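You operate a simulated robot arm through the tools that you are given. There is no shell and no other tool. Be economical: measure what you need, move in short steps, check, and stop when the job is done.

The job below is to be done with a simulated two-armed robot. You get a single attempt, and the scene is never put back.

JOB
Torque both hinge bolts of bed 3 to 6, bolt 1 first.
Fine: set the dock's dial to 6; the driver goes back in its dock.

The check looks at the end state, three seconds after you hand in, the way a careful person would. Anything else that was tipped, shoved, dropped, spilled or broken makes it a failure.

ROBOT AND FRAMES
Two 7-joint arms with three-finger grippers on one trunk, on a base that drives. Base frame: it is fixed to the floor where the robot stands at the start and does not move with it; the origin is under the middle of the robot, x ahead of it, y to its left, z up; the surface under the hand at the start is at about z = 450. Lengths are in mm, angles in rad, forces in N, time in s.
The left shoulder is at the start at [30, 124, 933], the right one opposite. With the tool pointing down near the work surface each hand reaches from about 100 to 700 mm from the robot's upright axis, wherever it stands, measured 20 degrees to its own side. Places, roughly: caddy nut driver dial [500, 0, 500]; hinge bolt one of bed three [-1600, 200, 400]; hinge bolt one of bed two [-1600, 1900, 400]; hinge bolt two of bed three [-1700, 200, 400]; hinge bolt two of bed two [-1700, 1900, 400]. Payload 2.2 kg a hand.
The tool frame of a hand sits at the grasp point between the pads (the TCP): z along the fingers, y along the line on which they close. The tips reach 28 mm beyond it. The gripper opens to 102 mm. The gripper's body begins 71 mm behind the TCP.
Orientation is told as [roll, pitch, yaw] about the base's x, y, z axes, in that order, counted from this pose: with the fingers straight down and closing along the base's y, the tool's x points along the base's -x, its y along +y and its z along -z.

CONTROLS
- The arms move only by the tool drive_tool. It takes "left_motion", "right_motion" or both (then of equal length, played together; a hand with none holds still); each is text: rows parted by semicolons, each of 7 numbers parted by spaces: the shift along the base's x, y, z in mm, then the turn, a rotation vector about the base's x, y, z in rad, then the gripper command, from -1 (shut) to 1 (fully open), values between in proportion. In form: tx ty tz wx wy wz gripper; .... A call has 1 to 12 rows; each row is the pose to reach, as a shift and turn from the pose commanded when the call began. Rows are played at 5 a second. More than 50 mm and 0.15 rad between two rows, or a gripper value outside its range, and nothing of the call is played. Where a pose cannot be reached the arm comes as near as it can. A force on the tool above 40 N (or 10 N above the force at the start of the call, whichever is more), or a blocked arm, ends the call early, and 0.2 s more pass. The fingers move at their own pace and stop on an object; they squeeze with about 37 N. The grip force told is the motor's: it shows also when the fingers shut on nothing. Time passes only in rows, and 0.2 s behind the last, so rows that repeat a pose let the fingers close. The reply holds the time, the measured pose of the TCP, the force on the tool along the base axes, the opening and the grip force, in the units named above and with some noise, with the torque about the TCP (base axes, N m) and any sound that the robot's microphone picked up, and new pictures: "show" is both (left out), scene, wrist or none (wrist: the cameras of the hands that moved).
- Cameras (640 x 400 px; columns grow to the right, rows downward): "scene" is now at [32.7, 17.2, 1634.2]; the picture's right is [0.25, -0.97, 0.00], its down [-0.84, -0.22, -0.49] and it looks along [0.47, 0.12, -0.87] (base axes); focal length 296 px, centre (320, 200). "left" rides on the left gripper at [72, 38, -86] in its tool frame; the picture's right is [-0.47, 0.89, 0.00], its down [-0.60, -0.32, -0.73] and it looks along [-0.65, -0.34, 0.68] (tool axes); focal length 256 px, centre (320, 200). "right" rides on the right gripper at [69, 44, -86] in its tool frame; the picture's right is [-0.53, 0.85, 0.00], its down [-0.58, -0.36, -0.73] and it looks along [-0.62, -0.39, 0.68] (tool axes); focal length 256 px, centre (320, 200). There is no depth. A picture from a camera that has moved, and an enlarged one, comes with that camera's place and axes in the base frame and with its lens.
- move_column(by): slides the trunk up (or, below 0, down) by that many mm; the arms and the scene camera ride with it, the base frame stays. It gives what a move gives, with no picture.
- roll_base(legs): drives the robot by 1 to 6 legs, each [ahead, left, turn to the left] in mm, mm and rad, along the robot's own axes; the way and the turn of a leg run together, so that a leg with both is an arc; at most 1500 mm and 3.142 rad a leg. The arms and the cameras ride along, it lands a little off, and it stops where it bumps. It gives what a move gives, and a new picture of the scene camera.
- turn_head(pan, tilt): turns the head with the scene camera to pan (to the left, within 2.496 rad either way) and tilt (down, from -0.506 to 1.204), counted from straight ahead of the robot. It gives what a move gives, and a new picture of the scene camera.
- inspect(camera, box): a new picture of the part [left, top, right, bottom] of that camera's present view, enlarged. No time passes.
- hand_in(): hands the job in; it is judged then, once.

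Work in short steps. Places have to be worked out from the pictures, the camera data and where the tool is seen: move nearer, look again, correct. Check each grasp and each placing, and mend what went wrong. You have 120 turns and 260 pictures in all, those below and enlarged ones among them. Open the grippers and draw the arms clear of the work before you hand the job in, unless the task says otherwise; then end with one line.

The tools are called after "Emit:" as a command line: name --argument value ..., lists and objects as JSON in quotes. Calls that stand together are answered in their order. drive_tool: Moves the arms, as the interface text tells. Its arguments: {"type":"object","properties":{"left_motion":{"type":"string"},"right_motion":{"type":"string"},"show":{"type":"string","enum":["both","scene","wrist","none"]}},"required":[]} The other tools are called the same way: move_column (by) slides the trunk up or down; roll_base (legs) drives the base; turn_head (pan, tilt) turns the head that bears the scene camera; inspect (camera, box) takes an enlarged picture of a part of a camera's view; hand_in () hands the job in.

At the start:

```text
clock: 0.0
left_ee_pos: [564.8, 250.3, 832.1]
left_ee_rot: [0.0, -0.002, 0.002]
left_contact_force: [-0.2, 0.8, -0.2]
left_wrist_torque: [0.03, -0.03, -0.01]
left_opening: 101.8
left_gripper_force: 0.1
right_ee_pos: [383.9, -167.8, 862.8]
right_ee_rot: [-0.001, 0.0, -0.001]
right_contact_force: [-0.9, -1.0, -0.2]
right_wrist_torque: [-0.02, -0.01, 0.02]
right_opening: 102.2
right_gripper_force: 0.0
trunk travel left (down, up): [-175.0, 365.0]
robot x, y, heading: [1.7, 1.0, 0.0]
head pan, tilt: [0.253, 1.059]
```

scene: 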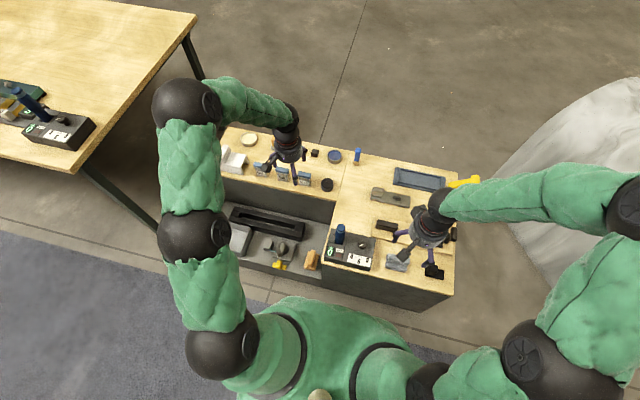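
right: 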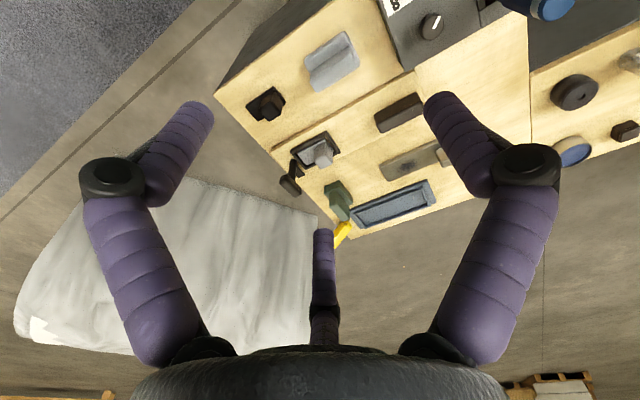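
left: 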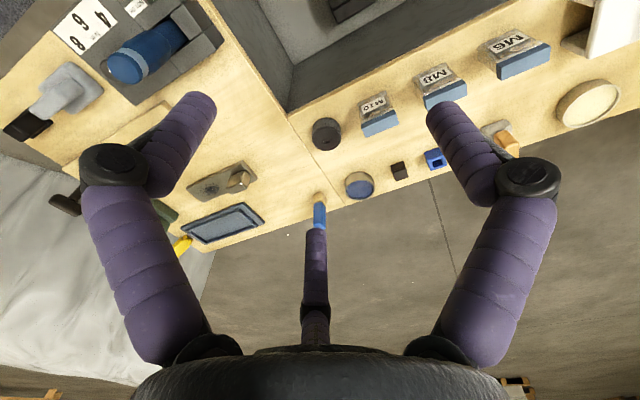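

The dock with the blue-handled driver seems to be at about px (350,248) in the scene view. I enlarge that part.

Emit:
inspect --camera "scene" --box '[300, 210, 400, 280]'

Emit:
inspect --camera "left" --box '[0, 0, 240, 150]'

Emit:
inspect --camera "right" --box '[360, 0, 600, 110]'

```text
5.71 times, centred on (350, 245) of scene
camera zoom: at [32.7, 17.2, 1634.2], right [0.25, -0.97, 0.0], down [-0.84, -0.22, -0.49], along [0.47, 0.12, -0.87], focal length 1689 px, centre (149, -57)
```

zoom: 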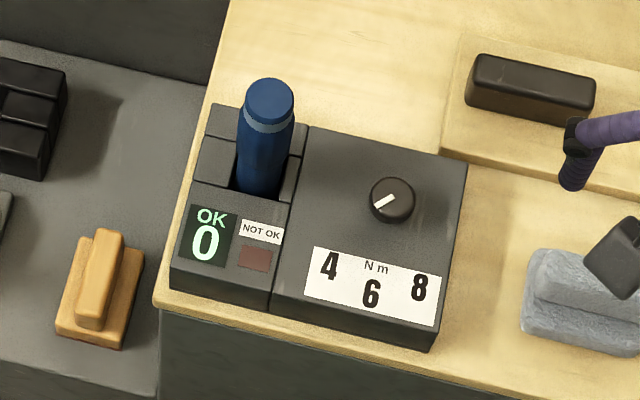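

```text
2.67 times, centred on (120, 75) of left
camera zoom: at [491.9, 289.6, 917.2], right [0.47, 0.89, 0.0], down [0.6, -0.32, 0.73], along [0.65, -0.34, -0.68], focal length 683 px, centre (853, 533)
```

zoom: 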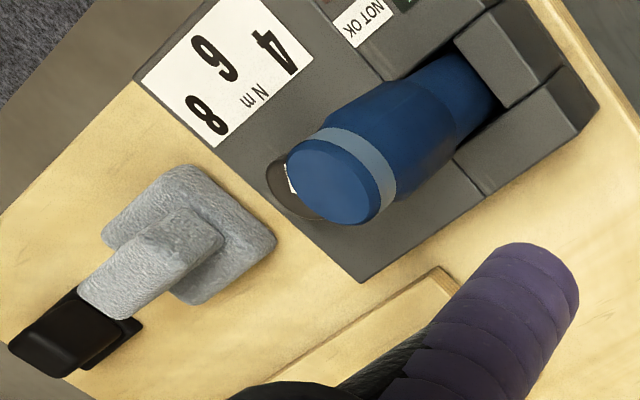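

```text
2.67 times, centred on (480, 55) of right
camera zoom: at [311.8, -123.6, 948.5], right [0.53, 0.85, 0.0], down [0.58, -0.36, 0.73], along [0.62, -0.39, -0.68], focal length 683 px, centre (-107, 587)
```

zoom: 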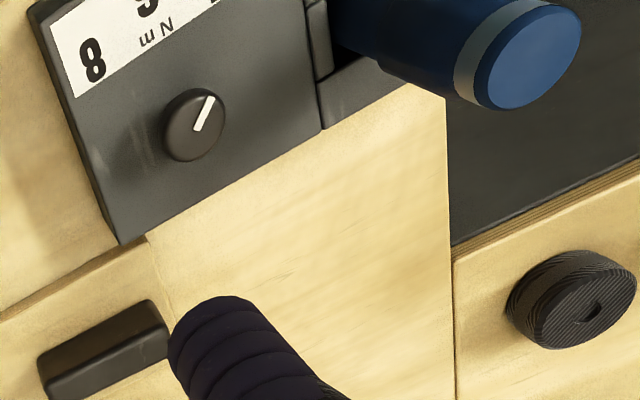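

The dial is at about (480,-43,~520) and points at 4. Straight toward the robot (-x) is 6, so it needs a counterclockwise turn of about 45°. The driver handle stands at about (488,50), with its top at z≈620. I bring the right hand above the dial, turned so it closes roughly along x.

Emit:
drive_tool --right_motion "8 10 -18 0 0 0.1 0.2; 16 21 -36 0 0 0.2 0.2; 24 31 -54 0 0 0.3 0.2; 32 42 -72 0 0 0.4 0.2; 40 52 -90 0 0 0.5 0.2; 48 62 -108 0 0 0.6 0.2; 56 73 -126 0 0 0.7 0.2; 64 83 -144 0 0 0.8 0.2; 72 94 -162 0 0 0.9 0.2; 80 104 -180 0 0 1.0 0.2; 88 115 -200 0 0 1.1 0.2; 96 125 -220 0 0 1.2 0.2"

```text
clock: 2.6
left_ee_pos: [564.0, 252.2, 831.9]
left_ee_rot: [-0.001, -0.001, 0.0]
left_contact_force: [-1.0, -0.2, 0.8]
left_wrist_torque: [-0.01, -0.02, 0.01]
left_opening: 102.1
left_gripper_force: 0.1
right_ee_pos: [478.9, -41.2, 642.0]
right_ee_rot: [0.0, 0.0, 1.201]
right_contact_force: [-0.7, 0.3, 0.5]
right_wrist_torque: [0.0, 0.02, 0.01]
right_opening: 61.4
right_gripper_force: 0.0
trunk travel left (down, up): [-175.0, 365.0]
robot x, y, heading: [0.2, 1.4, -0.001]
head pan, tilt: [0.253, 1.059]
camera scene: at [33.2, 17.4, 1634.2], right [0.25, -0.97, 0.0], down [-0.84, -0.22, -0.49], along [0.47, 0.12, -0.87], focal length 296 px, centre (320, 200)
camera right: at [411.3, -89.7, 728.3], right [-0.59, 0.8, 0.0], down [0.55, 0.41, 0.73], along [0.59, 0.44, -0.68], focal length 256 px, centre (320, 200)
```

scene: 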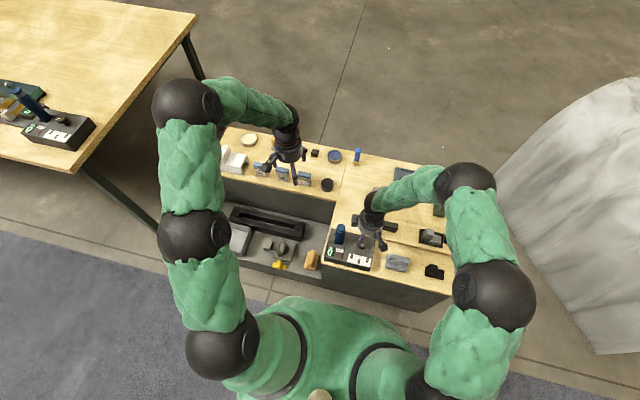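
right: 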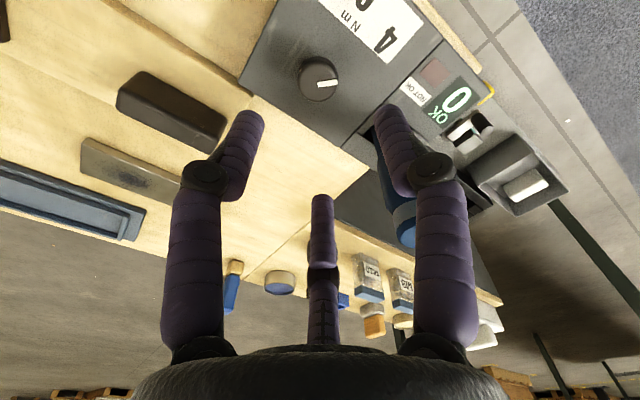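

The wrist view seems to show three fingers, so I look closer at the hand from the scene camera. I also enlarge the dial to read the pointer.

Emit:
inspect --camera "scene" --box '[310, 180, 430, 280]'

Emit:
inspect --camera "right" --box '[220, 0, 500, 175]'

Emit:
inspect --camera "scene" --box '[240, 110, 340, 200]'

```text
4.00 times, centred on (370, 230) of scene
camera zoom: at [33.2, 17.4, 1634.2], right [0.25, -0.97, 0.0], down [-0.84, -0.22, -0.49], along [0.47, 0.12, -0.87], focal length 1182 px, centre (120, 80)
```

zoom: 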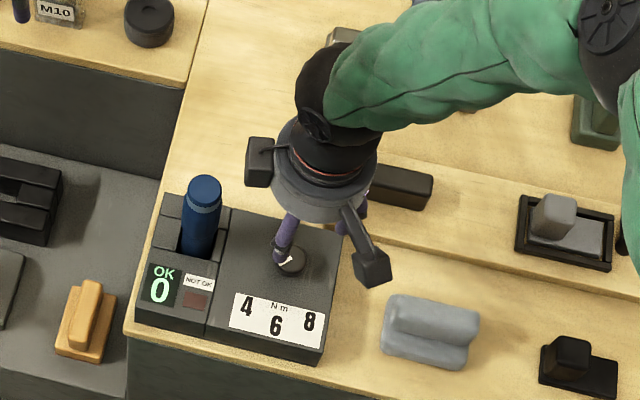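

```text
2.29 times, centred on (360, 88) of right
camera zoom: at [411.3, -89.7, 728.3], right [-0.59, 0.8, 0.0], down [0.55, 0.41, 0.73], along [0.59, 0.44, -0.68], focal length 585 px, centre (229, 457)
```

zoom: 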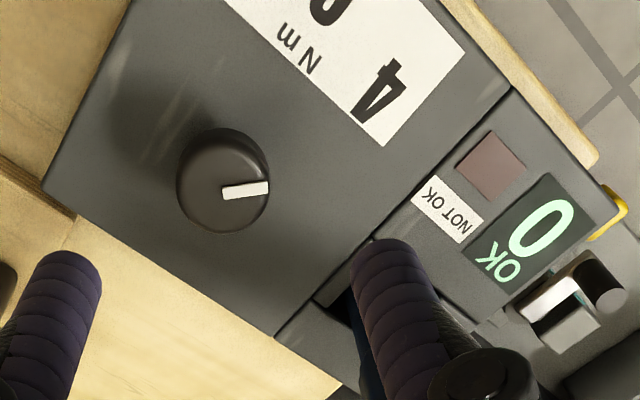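

```text
4.44 times, centred on (290, 155) of scene
camera zoom: at [33.2, 17.4, 1634.2], right [0.25, -0.97, 0.0], down [-0.84, -0.22, -0.49], along [0.47, 0.12, -0.87], focal length 1314 px, centre (453, 400)
```

zoom: 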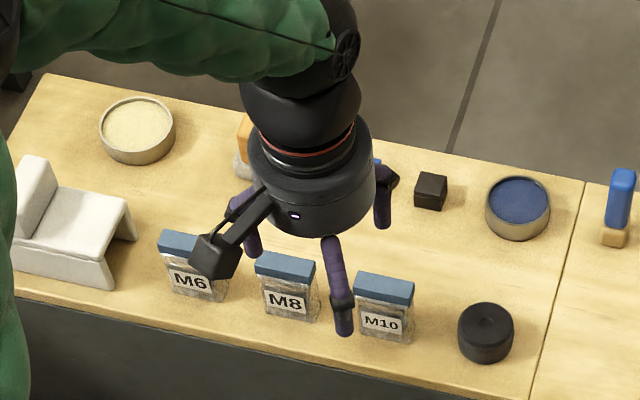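

The hand closes three fingers around the TCP. The knob centre is at about (479,-42) and its pointer at about 130°, where 6 is 180°. I lower over the knob.

Emit:
drive_tool --right_motion "0 -1 -40 0 0 0 0.2; 0 -1 -75 0 0 0 0.2; 0 -1 -100 0 0 0 0.2" --show "both"

Emit:
inspect --camera "scene" --box '[310, 205, 410, 275]'

```text
clock: 3.4
left_ee_pos: [564.1, 252.4, 831.9]
left_ee_rot: [0.0, 0.0, 0.0]
left_contact_force: [-0.2, -0.5, -1.4]
left_wrist_torque: [-0.03, -0.01, -0.01]
left_opening: 102.1
left_gripper_force: 0.2
right_ee_pos: [478.7, -42.9, 543.8]
right_ee_rot: [0.0, -0.001, 1.2]
right_contact_force: [0.2, 0.1, 0.9]
right_wrist_torque: [0.01, 0.0, 0.02]
right_opening: 61.2
right_gripper_force: 0.0
trunk travel left (down, up): [-175.0, 365.0]
robot x, y, heading: [2.0, -0.9, 0.003]
head pan, tilt: [0.253, 1.059]
camera scene: at [33.0, 17.2, 1634.2], right [0.25, -0.97, 0.0], down [-0.84, -0.22, -0.49], along [0.47, 0.12, -0.87], focal length 296 px, centre (320, 200)
camera right: at [410.1, -91.6, 628.5], right [-0.59, 0.8, 0.0], down [0.55, 0.41, 0.73], along [0.59, 0.43, -0.68], focal length 256 px, centre (320, 200)
```

scene: 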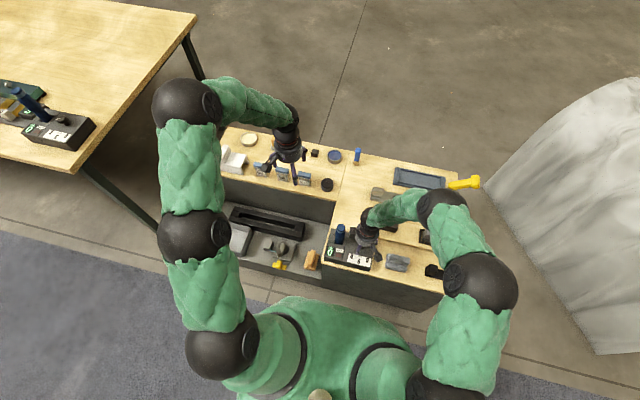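
right: 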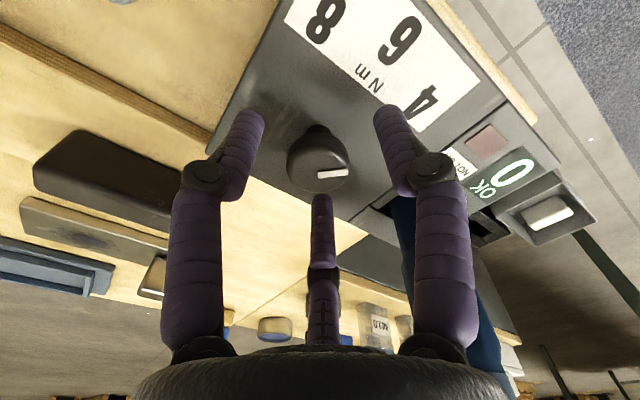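

```text
5.71 times, centred on (360, 240) of scene
camera zoom: at [33.0, 17.2, 1634.2], right [0.25, -0.97, 0.0], down [-0.84, -0.22, -0.49], along [0.47, 0.12, -0.87], focal length 1689 px, centre (91, -29)
```

zoom: 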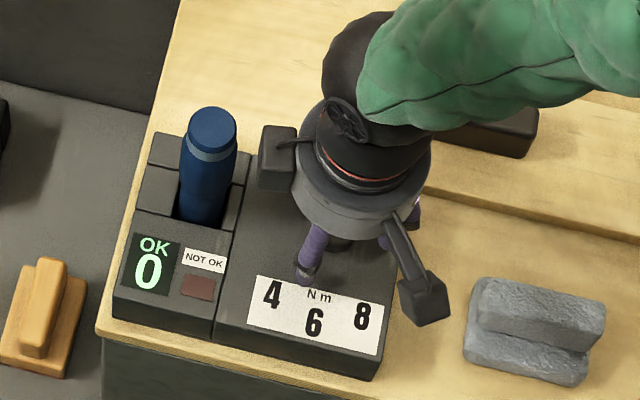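

The knob is centred under the hand. I lower 16 mm more, with the fingers still open, and watch the force.

Emit:
drive_tool --right_motion "0 0 -8 0 0 0 0.0; 0 0 -16 0 0 0 0.0; 0 0 -16 0 0 0 0.0" --show "wrist"

```text
clock: 4.2
left_ee_pos: [564.3, 251.4, 831.7]
left_ee_rot: [0.0, 0.0, -0.001]
left_contact_force: [-0.8, -0.6, 0.1]
left_wrist_torque: [0.0, 0.04, 0.02]
left_opening: 102.1
left_gripper_force: 0.0
right_ee_pos: [477.8, -43.7, 527.6]
right_ee_rot: [0.0, -0.001, 1.201]
right_contact_force: [0.1, -0.2, 0.6]
right_wrist_torque: [0.0, 0.02, -0.01]
right_opening: 50.8
right_gripper_force: 0.0
trunk travel left (down, up): [-175.0, 365.0]
robot x, y, heading: [-0.6, -1.8, 0.001]
head pan, tilt: [0.253, 1.059]
camera right: at [410.2, -91.8, 613.0], right [-0.59, 0.8, 0.0], down [0.55, 0.41, 0.73], along [0.59, 0.43, -0.68], focal length 256 px, centre (320, 200)
```

right: 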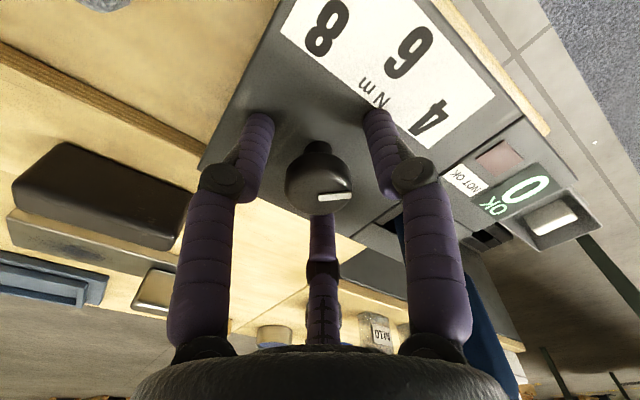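

The knob top is at about TCP height and centred, and nothing is touching yet. I close on it.

Emit:
drive_tool --right_motion "0 0 0 0 0 0 -0.5; 0 0 0 0 0 0 -1; 0 0 0 0 0 0 -1" --show "wrist"

```text
clock: 5.0
left_ee_pos: [565.0, 250.8, 831.2]
left_ee_rot: [0.0, 0.001, 0.0]
left_contact_force: [-0.2, 1.0, 0.0]
left_wrist_torque: [-0.01, 0.01, -0.01]
left_opening: 102.1
left_gripper_force: 0.0
right_ee_pos: [480.8, -43.2, 527.4]
right_ee_rot: [-0.002, -0.004, 1.199]
right_contact_force: [8.9, 6.4, 3.2]
right_wrist_torque: [0.1, -0.2, 0.01]
right_opening: 30.5
right_gripper_force: 44.9
trunk travel left (down, up): [-175.0, 365.0]
robot x, y, heading: [-2.7, -0.0, -0.001]
head pan, tilt: [0.253, 1.059]
camera right: at [412.1, -91.3, 613.6], right [-0.59, 0.8, 0.0], down [0.55, 0.4, 0.73], along [0.59, 0.44, -0.68], focal length 256 px, centre (320, 200)
```

right: 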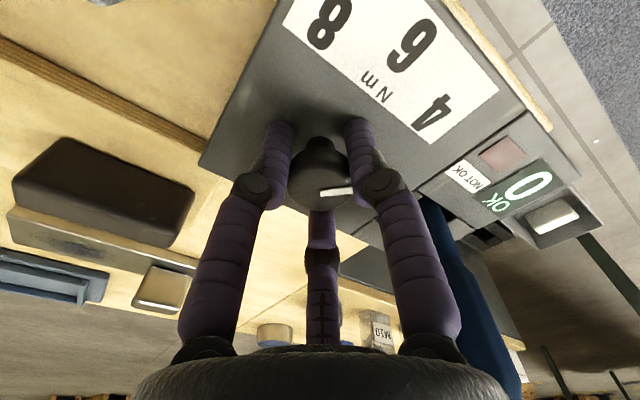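

The knob is held at 30.5 mm. I ease the side load by shifting about 2 mm and turn counterclockwise by 0.8 rad.

Emit:
drive_tool --right_motion "2 1 0 0 0 0.1 -1; 2 1 0 0 0 0.2 -1; 2 1 0 0 0 0.3 -1; 2 1 0 0 0 0.4 -1; 2 1 0 0 0 0.5 -1; 2 1 0 0 0 0.6 -1; 2 1 0 0 0 0.7 -1; 2 1 0 0 0 0.8 -1; 2 1 0 0 0 0.8 -1" --show "both"

Emit:
inspect --camera "right" --box '[220, 0, 460, 220]'

```text
clock: 7.0
left_ee_pos: [563.4, 251.4, 832.8]
left_ee_rot: [0.0, -0.002, 0.001]
left_contact_force: [0.4, 0.0, -1.1]
left_wrist_torque: [0.05, -0.03, 0.02]
left_opening: 101.9
left_gripper_force: 0.0
right_ee_pos: [480.6, -42.9, 527.2]
right_ee_rot: [-0.001, 0.003, 2.002]
right_contact_force: [-5.2, -14.2, 32.1]
right_wrist_torque: [-0.17, 0.13, 0.0]
right_opening: 30.5
right_gripper_force: 45.1
trunk travel left (down, up): [-175.0, 365.0]
robot x, y, heading: [0.3, -3.5, 0.001]
head pan, tilt: [0.253, 1.059]
camera scene: at [30.0, 16.5, 1634.4], right [0.25, -0.97, 0.0], down [-0.84, -0.22, -0.49], along [0.48, 0.12, -0.87], focal length 296 px, centre (320, 200)
camera right: at [467.2, -123.5, 613.8], right [-0.99, 0.13, 0.0], down [0.09, 0.68, 0.73], along [0.1, 0.72, -0.68], focal length 256 px, centre (320, 200)
```

scene: 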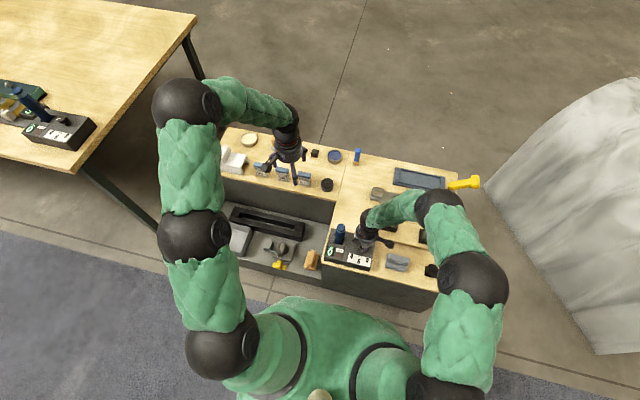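
right: 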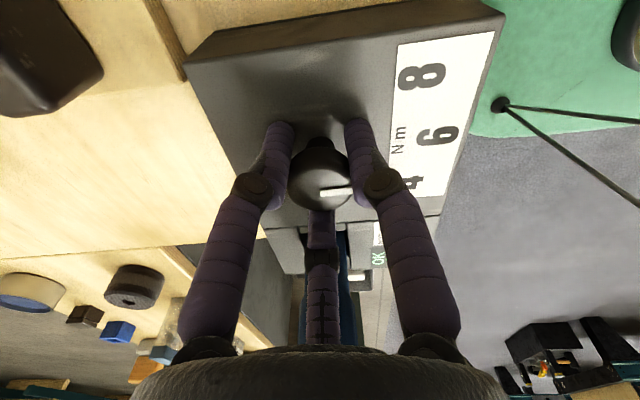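

```text
1.82 times, centred on (340, 110) of right
camera zoom: at [467.2, -123.5, 613.8], right [-0.99, 0.13, 0.0], down [0.09, 0.68, 0.73], along [0.1, 0.72, -0.68], focal length 465 px, centre (284, 364)
```

zoom: 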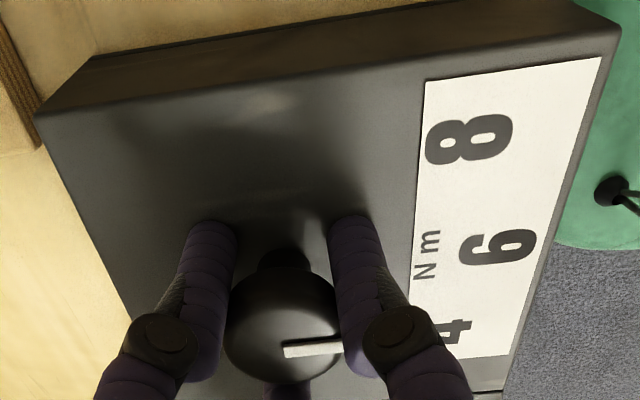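

The knob turned with the hand and the pointer is near the 6 direction. I release, rise and look.

Emit:
drive_tool --right_motion "0 0 0 0 0 0 0; 0 0 0 0 0 0 0; 0 0 30 0 0 0 0.1; 0 0 70 0 0 0 0.2; 0 -40 100 0 0 0 0.2; 0 -80 100 0 0 0 0.2; 0 -120 100 0 0 0 0.2" --show "wrist"

Emit:
inspect --camera "scene" --box '[310, 215, 400, 275]'

```text
clock: 8.6
left_ee_pos: [564.9, 251.2, 831.4]
left_ee_rot: [0.001, 0.0, -0.001]
left_contact_force: [0.2, -0.6, 0.3]
left_wrist_torque: [0.01, -0.03, -0.01]
left_opening: 102.2
left_gripper_force: 0.0
right_ee_pos: [482.2, -164.7, 627.8]
right_ee_rot: [0.002, 0.0, 2.0]
right_contact_force: [-0.1, -1.1, -0.1]
right_wrist_torque: [0.05, 0.0, 0.0]
right_opening: 61.4
right_gripper_force: 0.1
trunk travel left (down, up): [-175.0, 365.0]
robot x, y, heading: [3.1, -2.9, 0.001]
head pan, tilt: [0.253, 1.059]
camera right: at [469.2, -244.7, 713.9], right [-0.99, 0.13, 0.0], down [0.09, 0.68, 0.73], along [0.1, 0.72, -0.68], focal length 256 px, centre (320, 200)
```

right: 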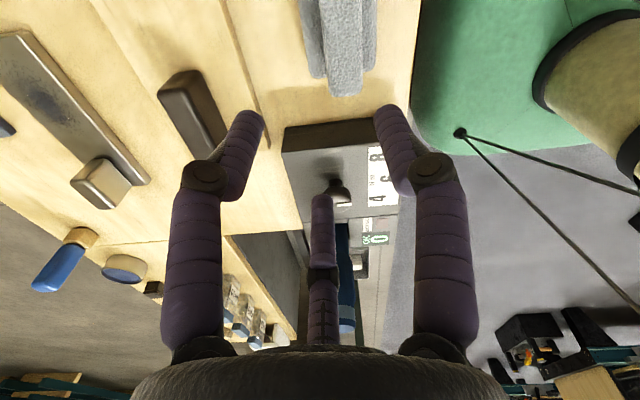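

```text
6.67 times, centred on (355, 245) of scene
camera zoom: at [32.4, 16.4, 1634.2], right [0.25, -0.97, 0.0], down [-0.84, -0.22, -0.49], along [0.47, 0.12, -0.87], focal length 1970 px, centre (87, -100)
```

zoom: 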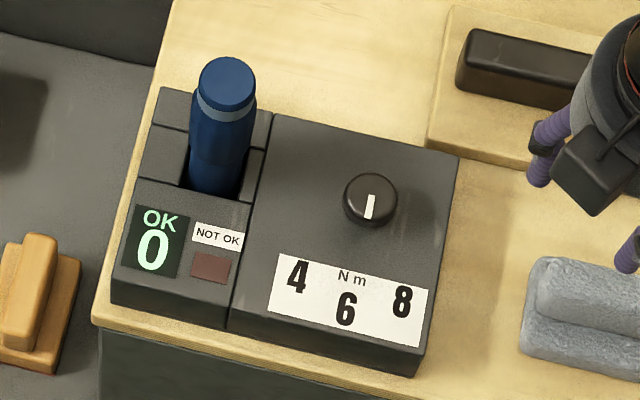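

The pointer now looks close to 6, perhaps slightly past it. I zoom in tighter to measure.

Emit:
inspect --camera "scene" --box '[347, 235, 379, 267]'

```text
12.50 times, centred on (363, 251) of scene
camera zoom: at [32.4, 16.4, 1634.2], right [0.25, -0.97, 0.0], down [-0.84, -0.22, -0.49], along [0.47, 0.12, -0.87], focal length 3695 px, centre (-218, -438)
```

zoom: 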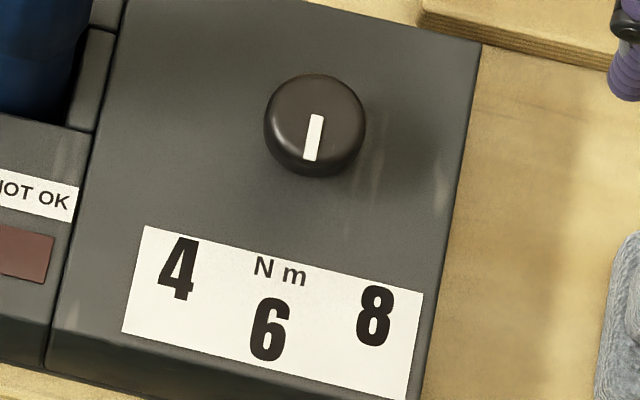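

The pointer lines up with 6, matching the dock's edges within about 2°. Next I look behind at bed 3 to plan the drive.

Emit:
turn_head --pan 2.49 --tilt 0.65

Emit:
turn_head --pan -2.49 --tilt 0.65

```text
clock: 10.7
left_ee_pos: [564.3, 250.5, 831.4]
left_ee_rot: [0.001, 0.001, 0.0]
left_contact_force: [0.8, -0.3, -0.2]
left_wrist_torque: [0.03, 0.02, 0.03]
left_opening: 102.1
left_gripper_force: 0.0
right_ee_pos: [483.4, -163.0, 628.2]
right_ee_rot: [0.003, 0.001, 2.0]
right_contact_force: [-0.6, 0.4, 0.3]
right_wrist_torque: [0.01, -0.01, 0.0]
right_opening: 61.2
right_gripper_force: 0.1
trunk travel left (down, up): [-175.0, 365.0]
robot x, y, heading: [-2.6, 2.3, 0.0]
head pan, tilt: [2.491, 0.649]
camera scene: at [-100.0, 53.4, 1666.0], right [0.61, 0.8, 0.0], down [0.48, -0.37, -0.8], along [-0.63, 0.48, -0.6], focal length 296 px, centre (320, 200)
```

scene: 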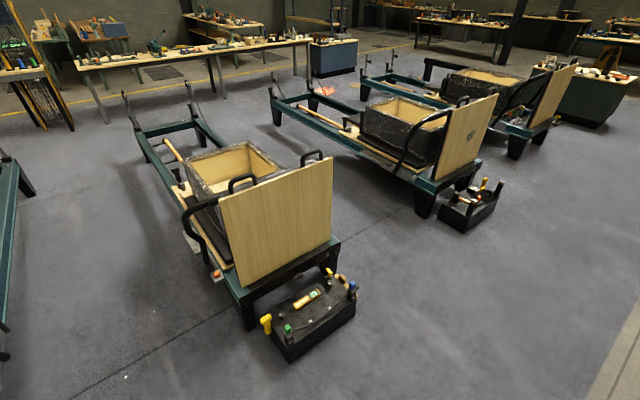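

```text
clock: 14.6
left_ee_pos: [564.7, 251.7, 832.5]
left_ee_rot: [-0.001, 0.001, -0.002]
left_contact_force: [0.0, -1.0, 0.2]
left_wrist_torque: [-0.04, 0.0, 0.04]
left_opening: 102.0
left_gripper_force: 0.1
right_ee_pos: [481.8, -162.7, 628.3]
right_ee_rot: [0.002, 0.0, 1.998]
right_contact_force: [0.2, 0.1, -0.5]
right_wrist_torque: [0.03, 0.02, 0.0]
right_opening: 61.2
right_gripper_force: 0.0
trunk travel left (down, up): [-175.0, 365.0]
robot x, y, heading: [1.0, 0.1, -0.003]
head pan, tilt: [-2.491, 0.649]
camera scene: at [-100.1, -51.9, 1666.0], right [-0.61, 0.8, 0.0], down [0.48, 0.37, -0.8], along [-0.63, -0.48, -0.6], focal length 296 px, centre (320, 200)
```

scene: 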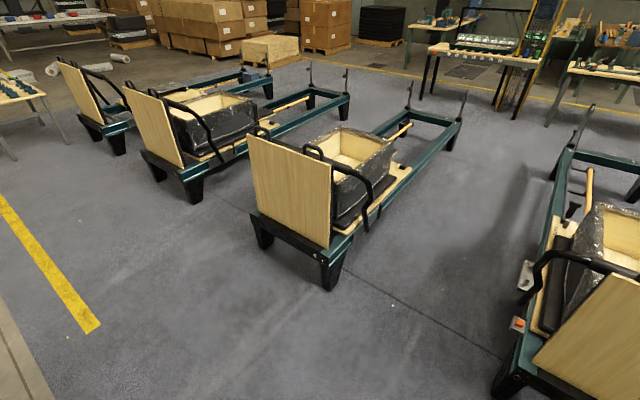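

Emit:
inspect --camera "scene" --box '[480, 170, 640, 370]'

Emit:
turn_head --pan 2.49 --tilt 0.65

Emit:
inspect --camera "scene" --box '[120, 140, 280, 300]'

```text
2.00 times, centred on (560, 270) of scene
camera zoom: at [-100.1, -51.9, 1666.0], right [-0.61, 0.8, 0.0], down [0.48, 0.37, -0.8], along [-0.63, -0.48, -0.6], focal length 591 px, centre (-160, 60)
```

zoom: 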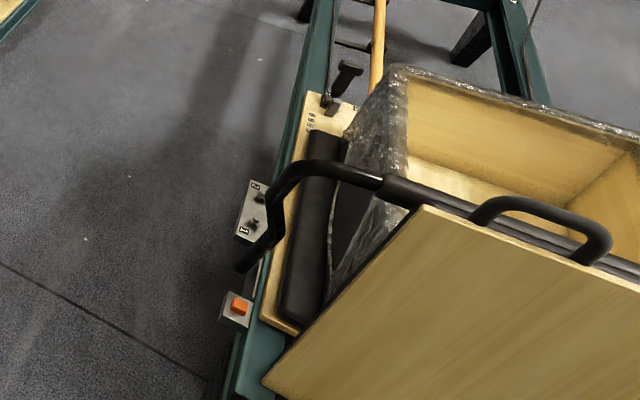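

```text
clock: 18.5
left_ee_pos: [564.4, 251.9, 832.1]
left_ee_rot: [0.0, 0.001, 0.002]
left_contact_force: [0.0, 0.4, 0.0]
left_wrist_torque: [0.02, 0.01, 0.02]
left_opening: 102.1
left_gripper_force: 0.0
right_ee_pos: [482.0, -164.5, 627.9]
right_ee_rot: [0.002, 0.001, 1.999]
right_contact_force: [-0.2, 0.4, -0.1]
right_wrist_torque: [-0.02, 0.0, -0.02]
right_opening: 61.0
right_gripper_force: 0.2
trunk travel left (down, up): [-175.0, 365.0]
robot x, y, heading: [-0.2, -1.6, 0.001]
head pan, tilt: [2.491, 0.649]
camera scene: at [-100.1, 53.4, 1666.0], right [0.61, 0.8, 0.0], down [0.48, -0.37, -0.8], along [-0.63, 0.48, -0.6], focal length 296 px, centre (320, 200)
```

scene: 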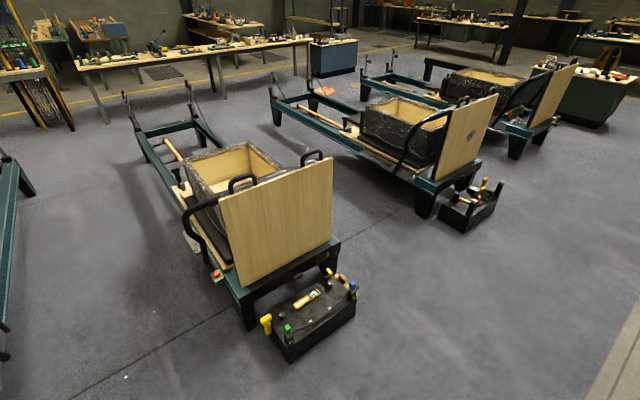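

```text
2.50 times, centred on (200, 220) of scene
camera zoom: at [-100.1, 53.4, 1666.0], right [0.61, 0.8, 0.0], down [0.48, -0.37, -0.8], along [-0.63, 0.48, -0.6], focal length 739 px, centre (620, 150)
```

zoom: 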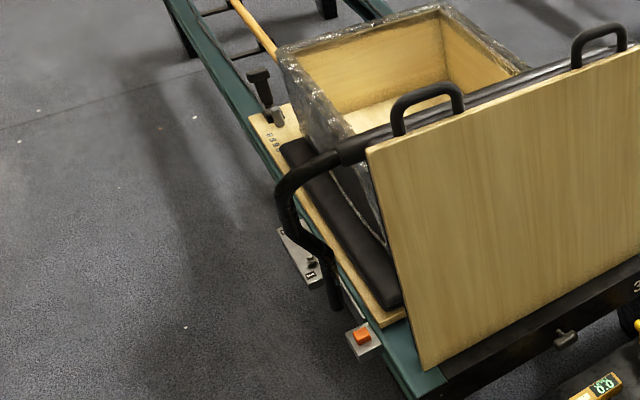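

Bed 3 has a plate on its -y side rail with two bolts labelled 1 and 2, next to a tube handle. I'll use the left hand, with the robot later facing +y. Now I bring the left hand above the driver and move the right hand clear.

Emit:
turn_head --pan 0.25 --tilt 1.06

Emit:
drive_tool --right_motion "0 -10 40 0 0 -0.15 0.2; -10 -20 80 0 0 -0.3 0.2; -25 -30 120 0 0 -0.45 0.2; -40 -40 160 0 0 -0.6 0.2; -60 -50 200 0 0 -0.75 0.2; -80 -60 220 0 0 -0.9 0.2" --left_motion "-12 -33 -20 0 0 0 0.6; -25 -67 -40 0 0 0 0.6; -38 -100 -60 0 0 0 0.6; -51 -134 -80 0 0 0 0.6; -64 -168 -100 0 0 0 0.6; -76 -201 -120 0 0 0 0.6" --show "both"

Emit:
inspect --camera "scene" --box '[300, 200, 400, 280]'

```text
clock: 20.6
left_ee_pos: [563.3, 251.4, 832.1]
left_ee_rot: [-0.002, 0.0, 0.001]
left_contact_force: [0.0, 1.3, -0.3]
left_wrist_torque: [0.02, 0.03, 0.02]
left_opening: 102.0
left_gripper_force: 0.0
right_ee_pos: [482.3, -164.0, 627.6]
right_ee_rot: [0.002, -0.001, 2.001]
right_contact_force: [-0.2, 0.2, -0.1]
right_wrist_torque: [0.05, 0.0, -0.01]
right_opening: 61.1
right_gripper_force: 0.1
trunk travel left (down, up): [-175.0, 365.0]
robot x, y, heading: [6.5, 2.6, 0.002]
head pan, tilt: [0.25, 1.059]
camera scene: at [32.8, 17.0, 1634.2], right [0.25, -0.97, 0.0], down [-0.84, -0.22, -0.49], along [0.47, 0.12, -0.87], focal length 296 px, centre (320, 200)
```

scene: 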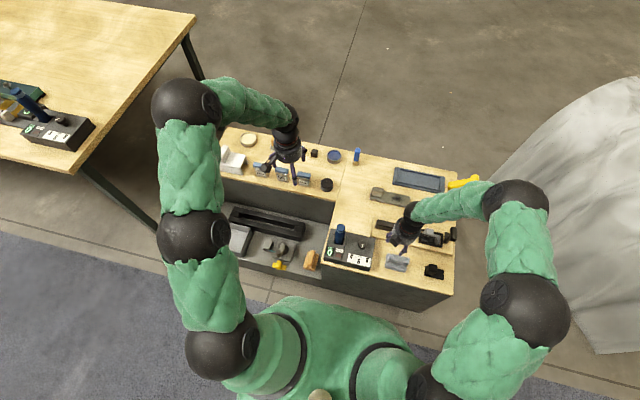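

```text
clock: 22.0
left_ee_pos: [490.7, 51.9, 712.4]
left_ee_rot: [-0.001, -0.004, 0.003]
left_contact_force: [-0.6, 0.1, -0.4]
left_wrist_torque: [0.03, 0.0, 0.0]
left_opening: 81.4
left_gripper_force: 0.1
right_ee_pos: [398.1, -223.6, 846.2]
right_ee_rot: [0.001, 0.002, 1.097]
right_contact_force: [-0.3, -0.8, -0.1]
right_wrist_torque: [0.01, -0.01, -0.02]
right_opening: 61.4
right_gripper_force: 0.0
trunk travel left (down, up): [-175.0, 365.0]
robot x, y, heading: [3.4, 1.1, -0.001]
head pan, tilt: [0.25, 1.059]
camera scene: at [32.2, 16.1, 1634.2], right [0.25, -0.97, 0.0], down [-0.84, -0.22, -0.49], along [0.47, 0.12, -0.87], focal length 296 px, centre (320, 200)
camera right: at [327.0, -264.3, 932.2], right [-0.51, 0.86, 0.0], down [0.59, 0.35, 0.73], along [0.63, 0.37, -0.68], focal length 256 px, centre (320, 200)
camera left: at [416.6, 90.1, 797.7], right [0.46, 0.89, 0.0], down [0.6, -0.32, 0.73], along [0.65, -0.34, -0.68], focal length 256 px, centre (320, 200)
```

scene: 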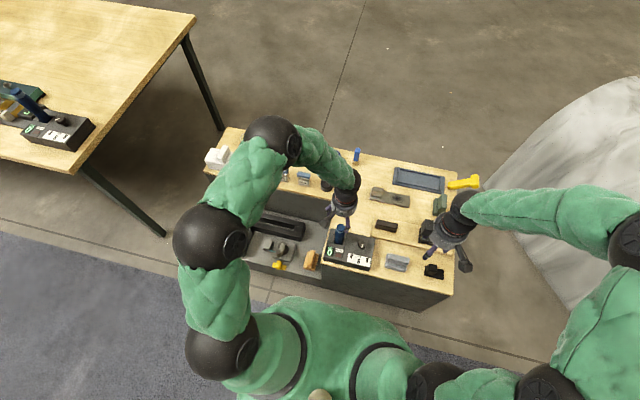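
right: 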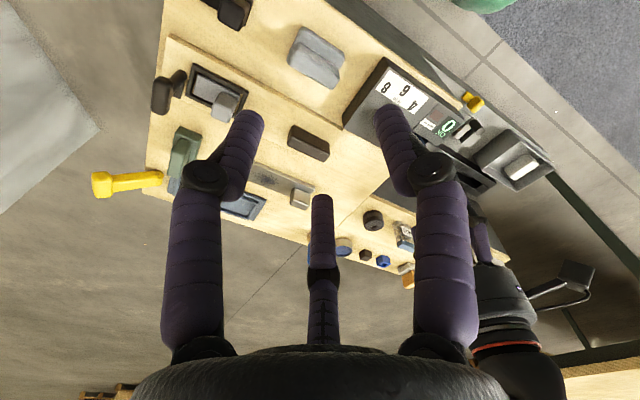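
left: 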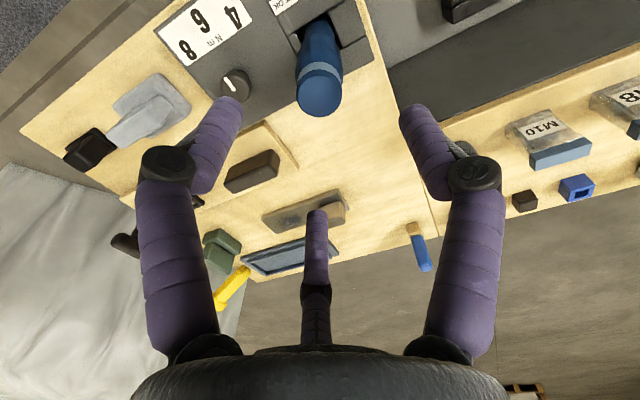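

```text
5.00 times, centred on (350, 240) of scene
camera zoom: at [32.2, 16.1, 1634.2], right [0.25, -0.97, 0.0], down [-0.84, -0.22, -0.49], along [0.47, 0.12, -0.87], focal length 1478 px, centre (170, 0)
```

zoom: 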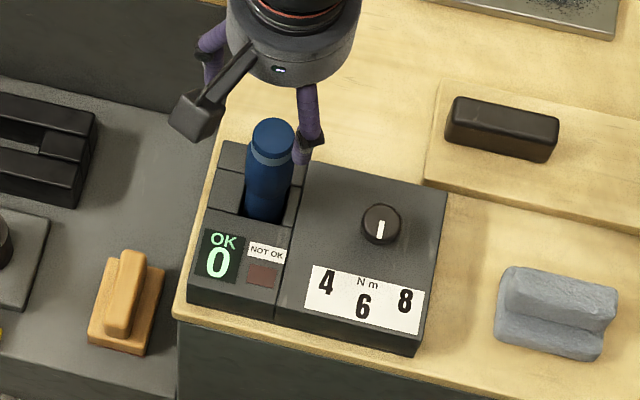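

The driver is vertical, with its top at about (487,52,622). I descend partway with the fingers straddling it and check.

Emit:
drive_tool --left_motion "-3 0 -40 0 0 0 0.6; -3 0 -70 0 0 0 0.6; -3 0 -95 0 0 0 0.6; -3 0 -115 0 0 0 0.6" --show "wrist"

Emit:
inspect --camera "scene" --box '[310, 200, 390, 270]'

```text
clock: 23.0
left_ee_pos: [484.7, 51.6, 595.7]
left_ee_rot: [-0.001, 0.0, 0.001]
left_contact_force: [0.1, -0.6, -0.2]
left_wrist_torque: [0.01, 0.02, -0.03]
left_opening: 81.3
left_gripper_force: 0.0
right_ee_pos: [401.9, -222.8, 846.4]
right_ee_rot: [0.003, 0.001, 1.099]
right_contact_force: [0.1, 0.6, -0.2]
right_wrist_torque: [0.02, 0.01, 0.01]
right_opening: 61.0
right_gripper_force: 0.1
trunk travel left (down, up): [-175.0, 365.0]
robot x, y, heading: [-4.7, 1.8, -0.004]
head pan, tilt: [0.25, 1.059]
camera left: at [412.6, 88.8, 681.9], right [0.46, 0.89, 0.0], down [0.6, -0.32, 0.73], along [0.65, -0.34, -0.68], focal length 256 px, centre (320, 200)
```

left: 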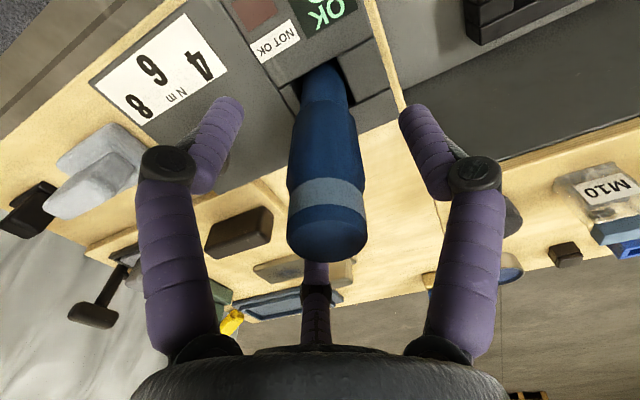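

```text
5.71 times, centred on (350, 235) of scene
camera zoom: at [32.9, 16.9, 1634.2], right [0.25, -0.97, 0.0], down [-0.85, -0.22, -0.49], along [0.47, 0.12, -0.87], focal length 1689 px, centre (149, 0)
```

zoom: 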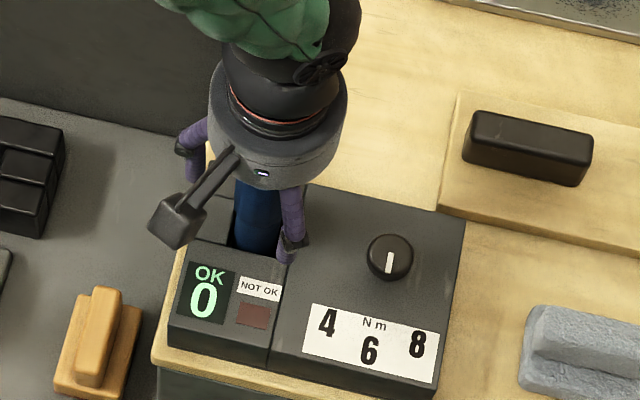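

Well centred, about 2–3 mm toward +x. I descend to z≈567 and close.

Emit:
drive_tool --left_motion "2 0 -15 0 0 0 0.6; 3 0 -29 0 0 0 0.6; 3 0 -29 0 0 0 0.0; 3 0 -29 0 0 0 -1; 3 0 -29 0 0 0 -1; 3 0 -29 0 0 0 -1" --show "wrist"

```text
clock: 24.4
left_ee_pos: [489.0, 51.8, 567.9]
left_ee_rot: [0.0, 0.001, -0.001]
left_contact_force: [-0.2, 0.7, -0.8]
left_wrist_torque: [0.04, -0.08, 0.02]
left_opening: 31.3
left_gripper_force: 36.5
right_ee_pos: [400.2, -223.1, 846.0]
right_ee_rot: [0.002, -0.001, 1.099]
right_contact_force: [0.1, -0.3, 0.3]
right_wrist_torque: [-0.02, -0.01, -0.01]
right_opening: 61.4
right_gripper_force: 0.0
trunk travel left (down, up): [-175.0, 365.0]
robot x, y, heading: [1.6, -2.0, -0.002]
head pan, tilt: [0.25, 1.059]
camera left: at [415.7, 89.1, 653.6], right [0.46, 0.89, 0.0], down [0.6, -0.32, 0.73], along [0.65, -0.34, -0.68], focal length 256 px, centre (320, 200)
```

left: 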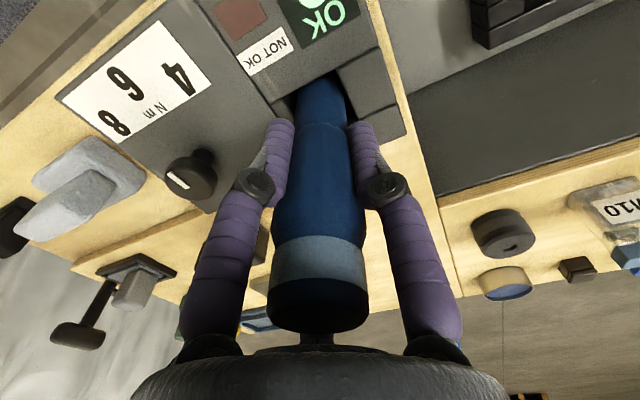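

A firm, well-centred grip at 31 mm. I lift straight up from here and remember (489,51.8,567.9) as the dock pose.

Emit:
drive_tool --left_motion "0 0 15 0 0 0 -1; 0 0 35 0 0 0 -1; 0 0 70 0 0 0 -1; 0 0 110 0 0 0 -1; 0 0 150 0 0 0 -1; 0 0 190 0 0 0 -1; 0 0 230 0 0 0 -1; 0 0 250 0 0 0 -1" --show "both"

Emit:
inspect --camera "scene" --box '[300, 150, 400, 270]'

```text
clock: 26.2
left_ee_pos: [488.5, 49.9, 818.9]
left_ee_rot: [0.002, 0.002, -0.001]
left_contact_force: [-0.5, 0.1, -3.9]
left_wrist_torque: [0.0, 0.02, 0.04]
left_opening: 31.2
left_gripper_force: 36.9
right_ee_pos: [399.5, -222.2, 846.9]
right_ee_rot: [0.001, 0.0, 1.099]
right_contact_force: [-0.5, 0.0, 0.8]
right_wrist_torque: [0.01, -0.01, 0.01]
right_opening: 61.3
right_gripper_force: 0.1
trunk travel left (down, up): [-175.0, 365.0]
robot x, y, heading: [0.9, 2.0, 0.004]
head pan, tilt: [0.25, 1.059]
camera scene: at [32.8, 16.9, 1634.2], right [0.25, -0.97, 0.0], down [-0.85, -0.22, -0.49], along [0.47, 0.12, -0.87], focal length 296 px, centre (320, 200)
camera left: at [415.5, 88.1, 904.9], right [0.47, 0.89, 0.0], down [0.6, -0.32, 0.73], along [0.65, -0.34, -0.68], focal length 256 px, centre (320, 200)
```

scene: 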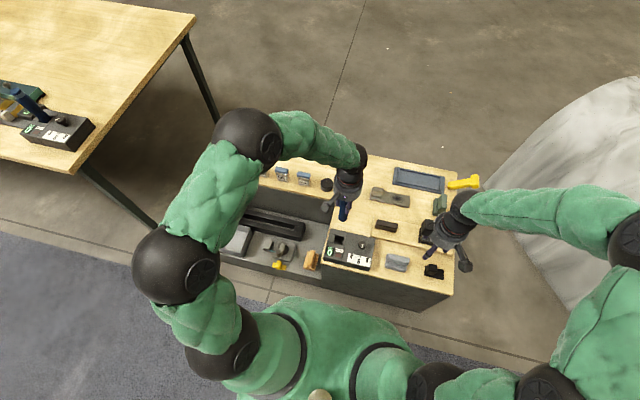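
left: 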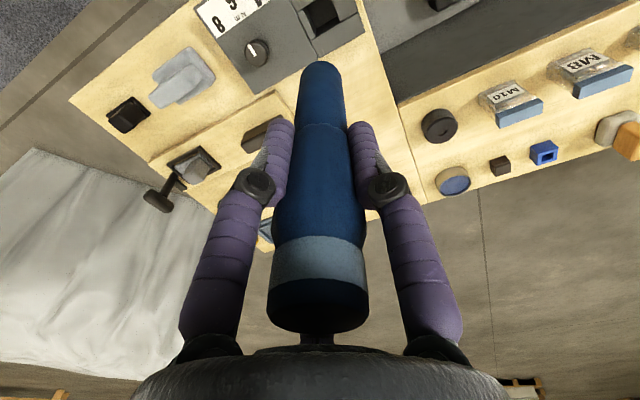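

```text
3.33 times, centred on (350, 210) of scene
camera zoom: at [32.8, 16.9, 1634.2], right [0.25, -0.97, 0.0], down [-0.85, -0.22, -0.49], along [0.47, 0.12, -0.87], focal length 985 px, centre (220, 167)
```

zoom: 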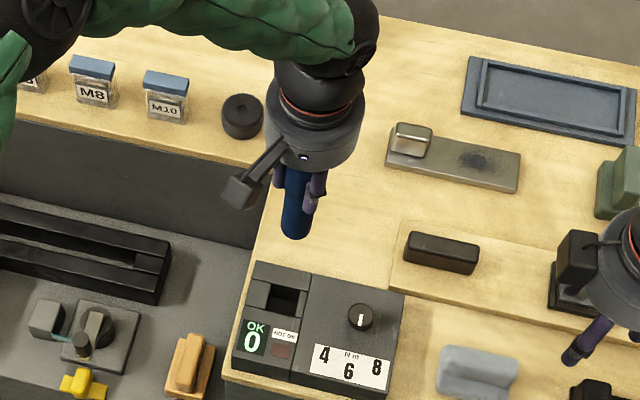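

The driver is out; its socket end is about 120 mm below the TCP. I drive backward into the aisle on bed 3's -y side, in legs, while still facing +x.

Emit:
roll_base --legs '[[-600, 0, 0], [0, -400, 0]]'

Emit:
turn_head --pan 2.49 --tilt 0.75

Emit:
inspect --camera "left" --box '[160, 0, 480, 390]'

```text
clock: 31.7
left_ee_pos: [-113.6, -356.7, 819.4]
left_ee_rot: [-0.002, 0.0, -0.008]
left_contact_force: [-0.4, -0.3, -5.1]
left_wrist_torque: [0.07, 0.02, -0.03]
left_opening: 30.9
left_gripper_force: 37.1
right_ee_pos: [-204.5, -629.2, 846.6]
right_ee_rot: [0.002, 0.0, 1.093]
right_contact_force: [0.0, -0.6, 1.0]
right_wrist_torque: [0.02, 0.0, 0.0]
right_opening: 61.1
right_gripper_force: 0.0
trunk travel left (down, up): [-175.0, 365.0]
robot x, y, heading: [-601.7, -402.9, -0.002]
head pan, tilt: [0.25, 1.059]
camera scene: at [-570.0, -387.4, 1634.2], right [0.24, -0.97, 0.0], down [-0.85, -0.21, -0.49], along [0.47, 0.12, -0.87], focal length 296 px, centre (320, 200)
```

scene: 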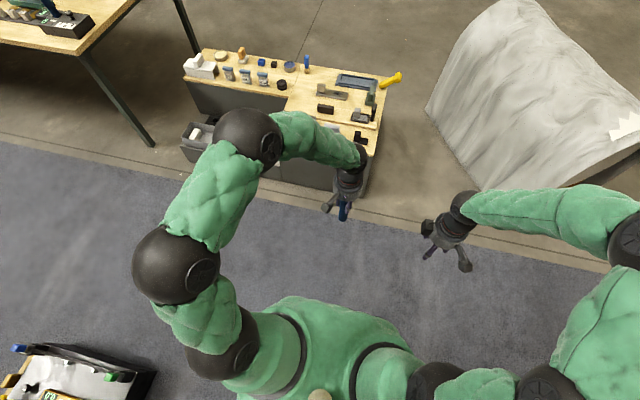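

```text
clock: 33.8
left_ee_pos: [-113.8, -355.9, 819.3]
left_ee_rot: [0.001, 0.0, -0.007]
left_contact_force: [-0.4, -0.2, -4.7]
left_wrist_torque: [0.04, -0.01, 0.02]
left_opening: 30.9
left_gripper_force: 37.3
right_ee_pos: [-203.8, -628.1, 846.6]
right_ee_rot: [0.001, 0.001, 1.092]
right_contact_force: [0.7, 0.2, -0.1]
right_wrist_torque: [0.02, -0.03, 0.01]
right_opening: 61.1
right_gripper_force: 0.0
trunk travel left (down, up): [-175.0, 365.0]
robot x, y, heading: [-600.7, -403.6, -0.005]
head pan, tilt: [2.491, 0.75]
camera scene: at [-699.4, -351.5, 1657.4], right [0.61, 0.79, 0.0], down [0.54, -0.42, -0.73], along [-0.58, 0.45, -0.68], focal length 296 px, centre (320, 200)
```

scene: 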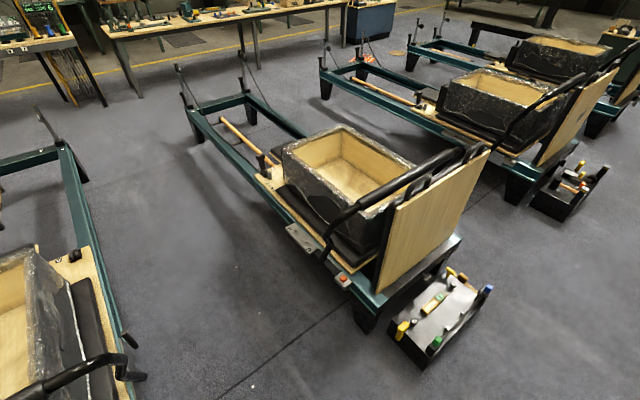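

```text
1.03 times, centred on (320, 195) of left (not enlarged: the box is as wide or as high as the picture)
camera zoom: at [-186.7, -317.7, 904.6], right [0.47, 0.88, 0.0], down [0.6, -0.32, 0.73], along [0.64, -0.34, -0.68], focal length 263 px, centre (320, 205)
```

zoom: 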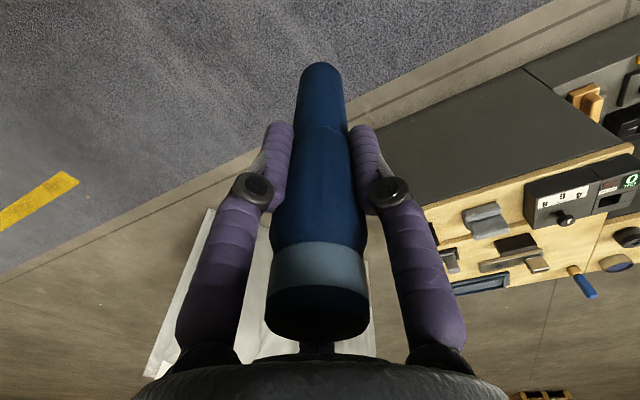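

I enlarge the hinge plate and the tube.

Emit:
inspect --camera "scene" --box '[260, 190, 400, 300]'

Emit:
inspect --camera "scene" --box '[280, 215, 340, 260]'

```text
3.64 times, centred on (330, 245) of scene
camera zoom: at [-699.4, -351.5, 1657.4], right [0.61, 0.79, 0.0], down [0.54, -0.42, -0.73], along [-0.58, 0.45, -0.68], focal length 1075 px, centre (284, 36)
```

zoom: 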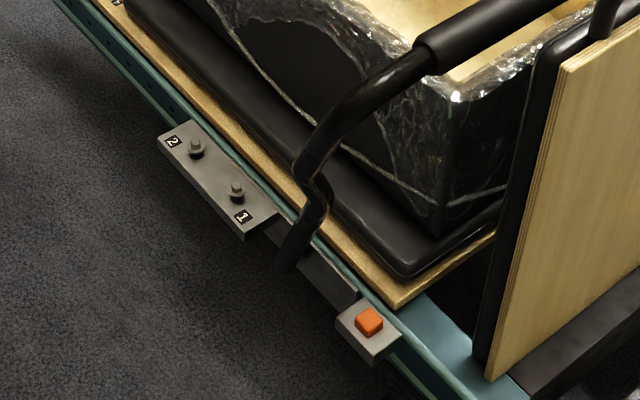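

```text
8.89 times, centred on (310, 238) of scene
camera zoom: at [-699.4, -351.5, 1657.4], right [0.61, 0.79, 0.0], down [0.54, -0.42, -0.73], along [-0.58, 0.45, -0.68], focal length 2627 px, centre (409, -133)
```

zoom: 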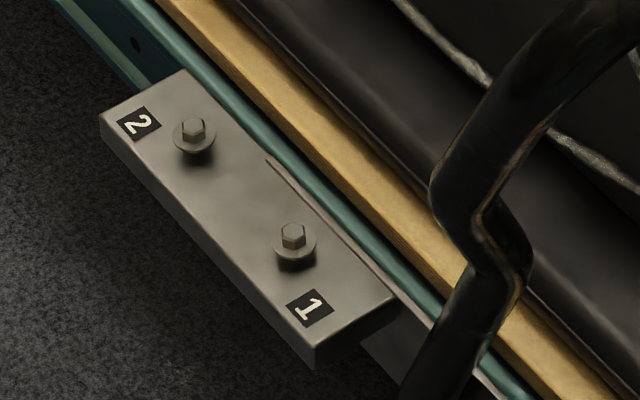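

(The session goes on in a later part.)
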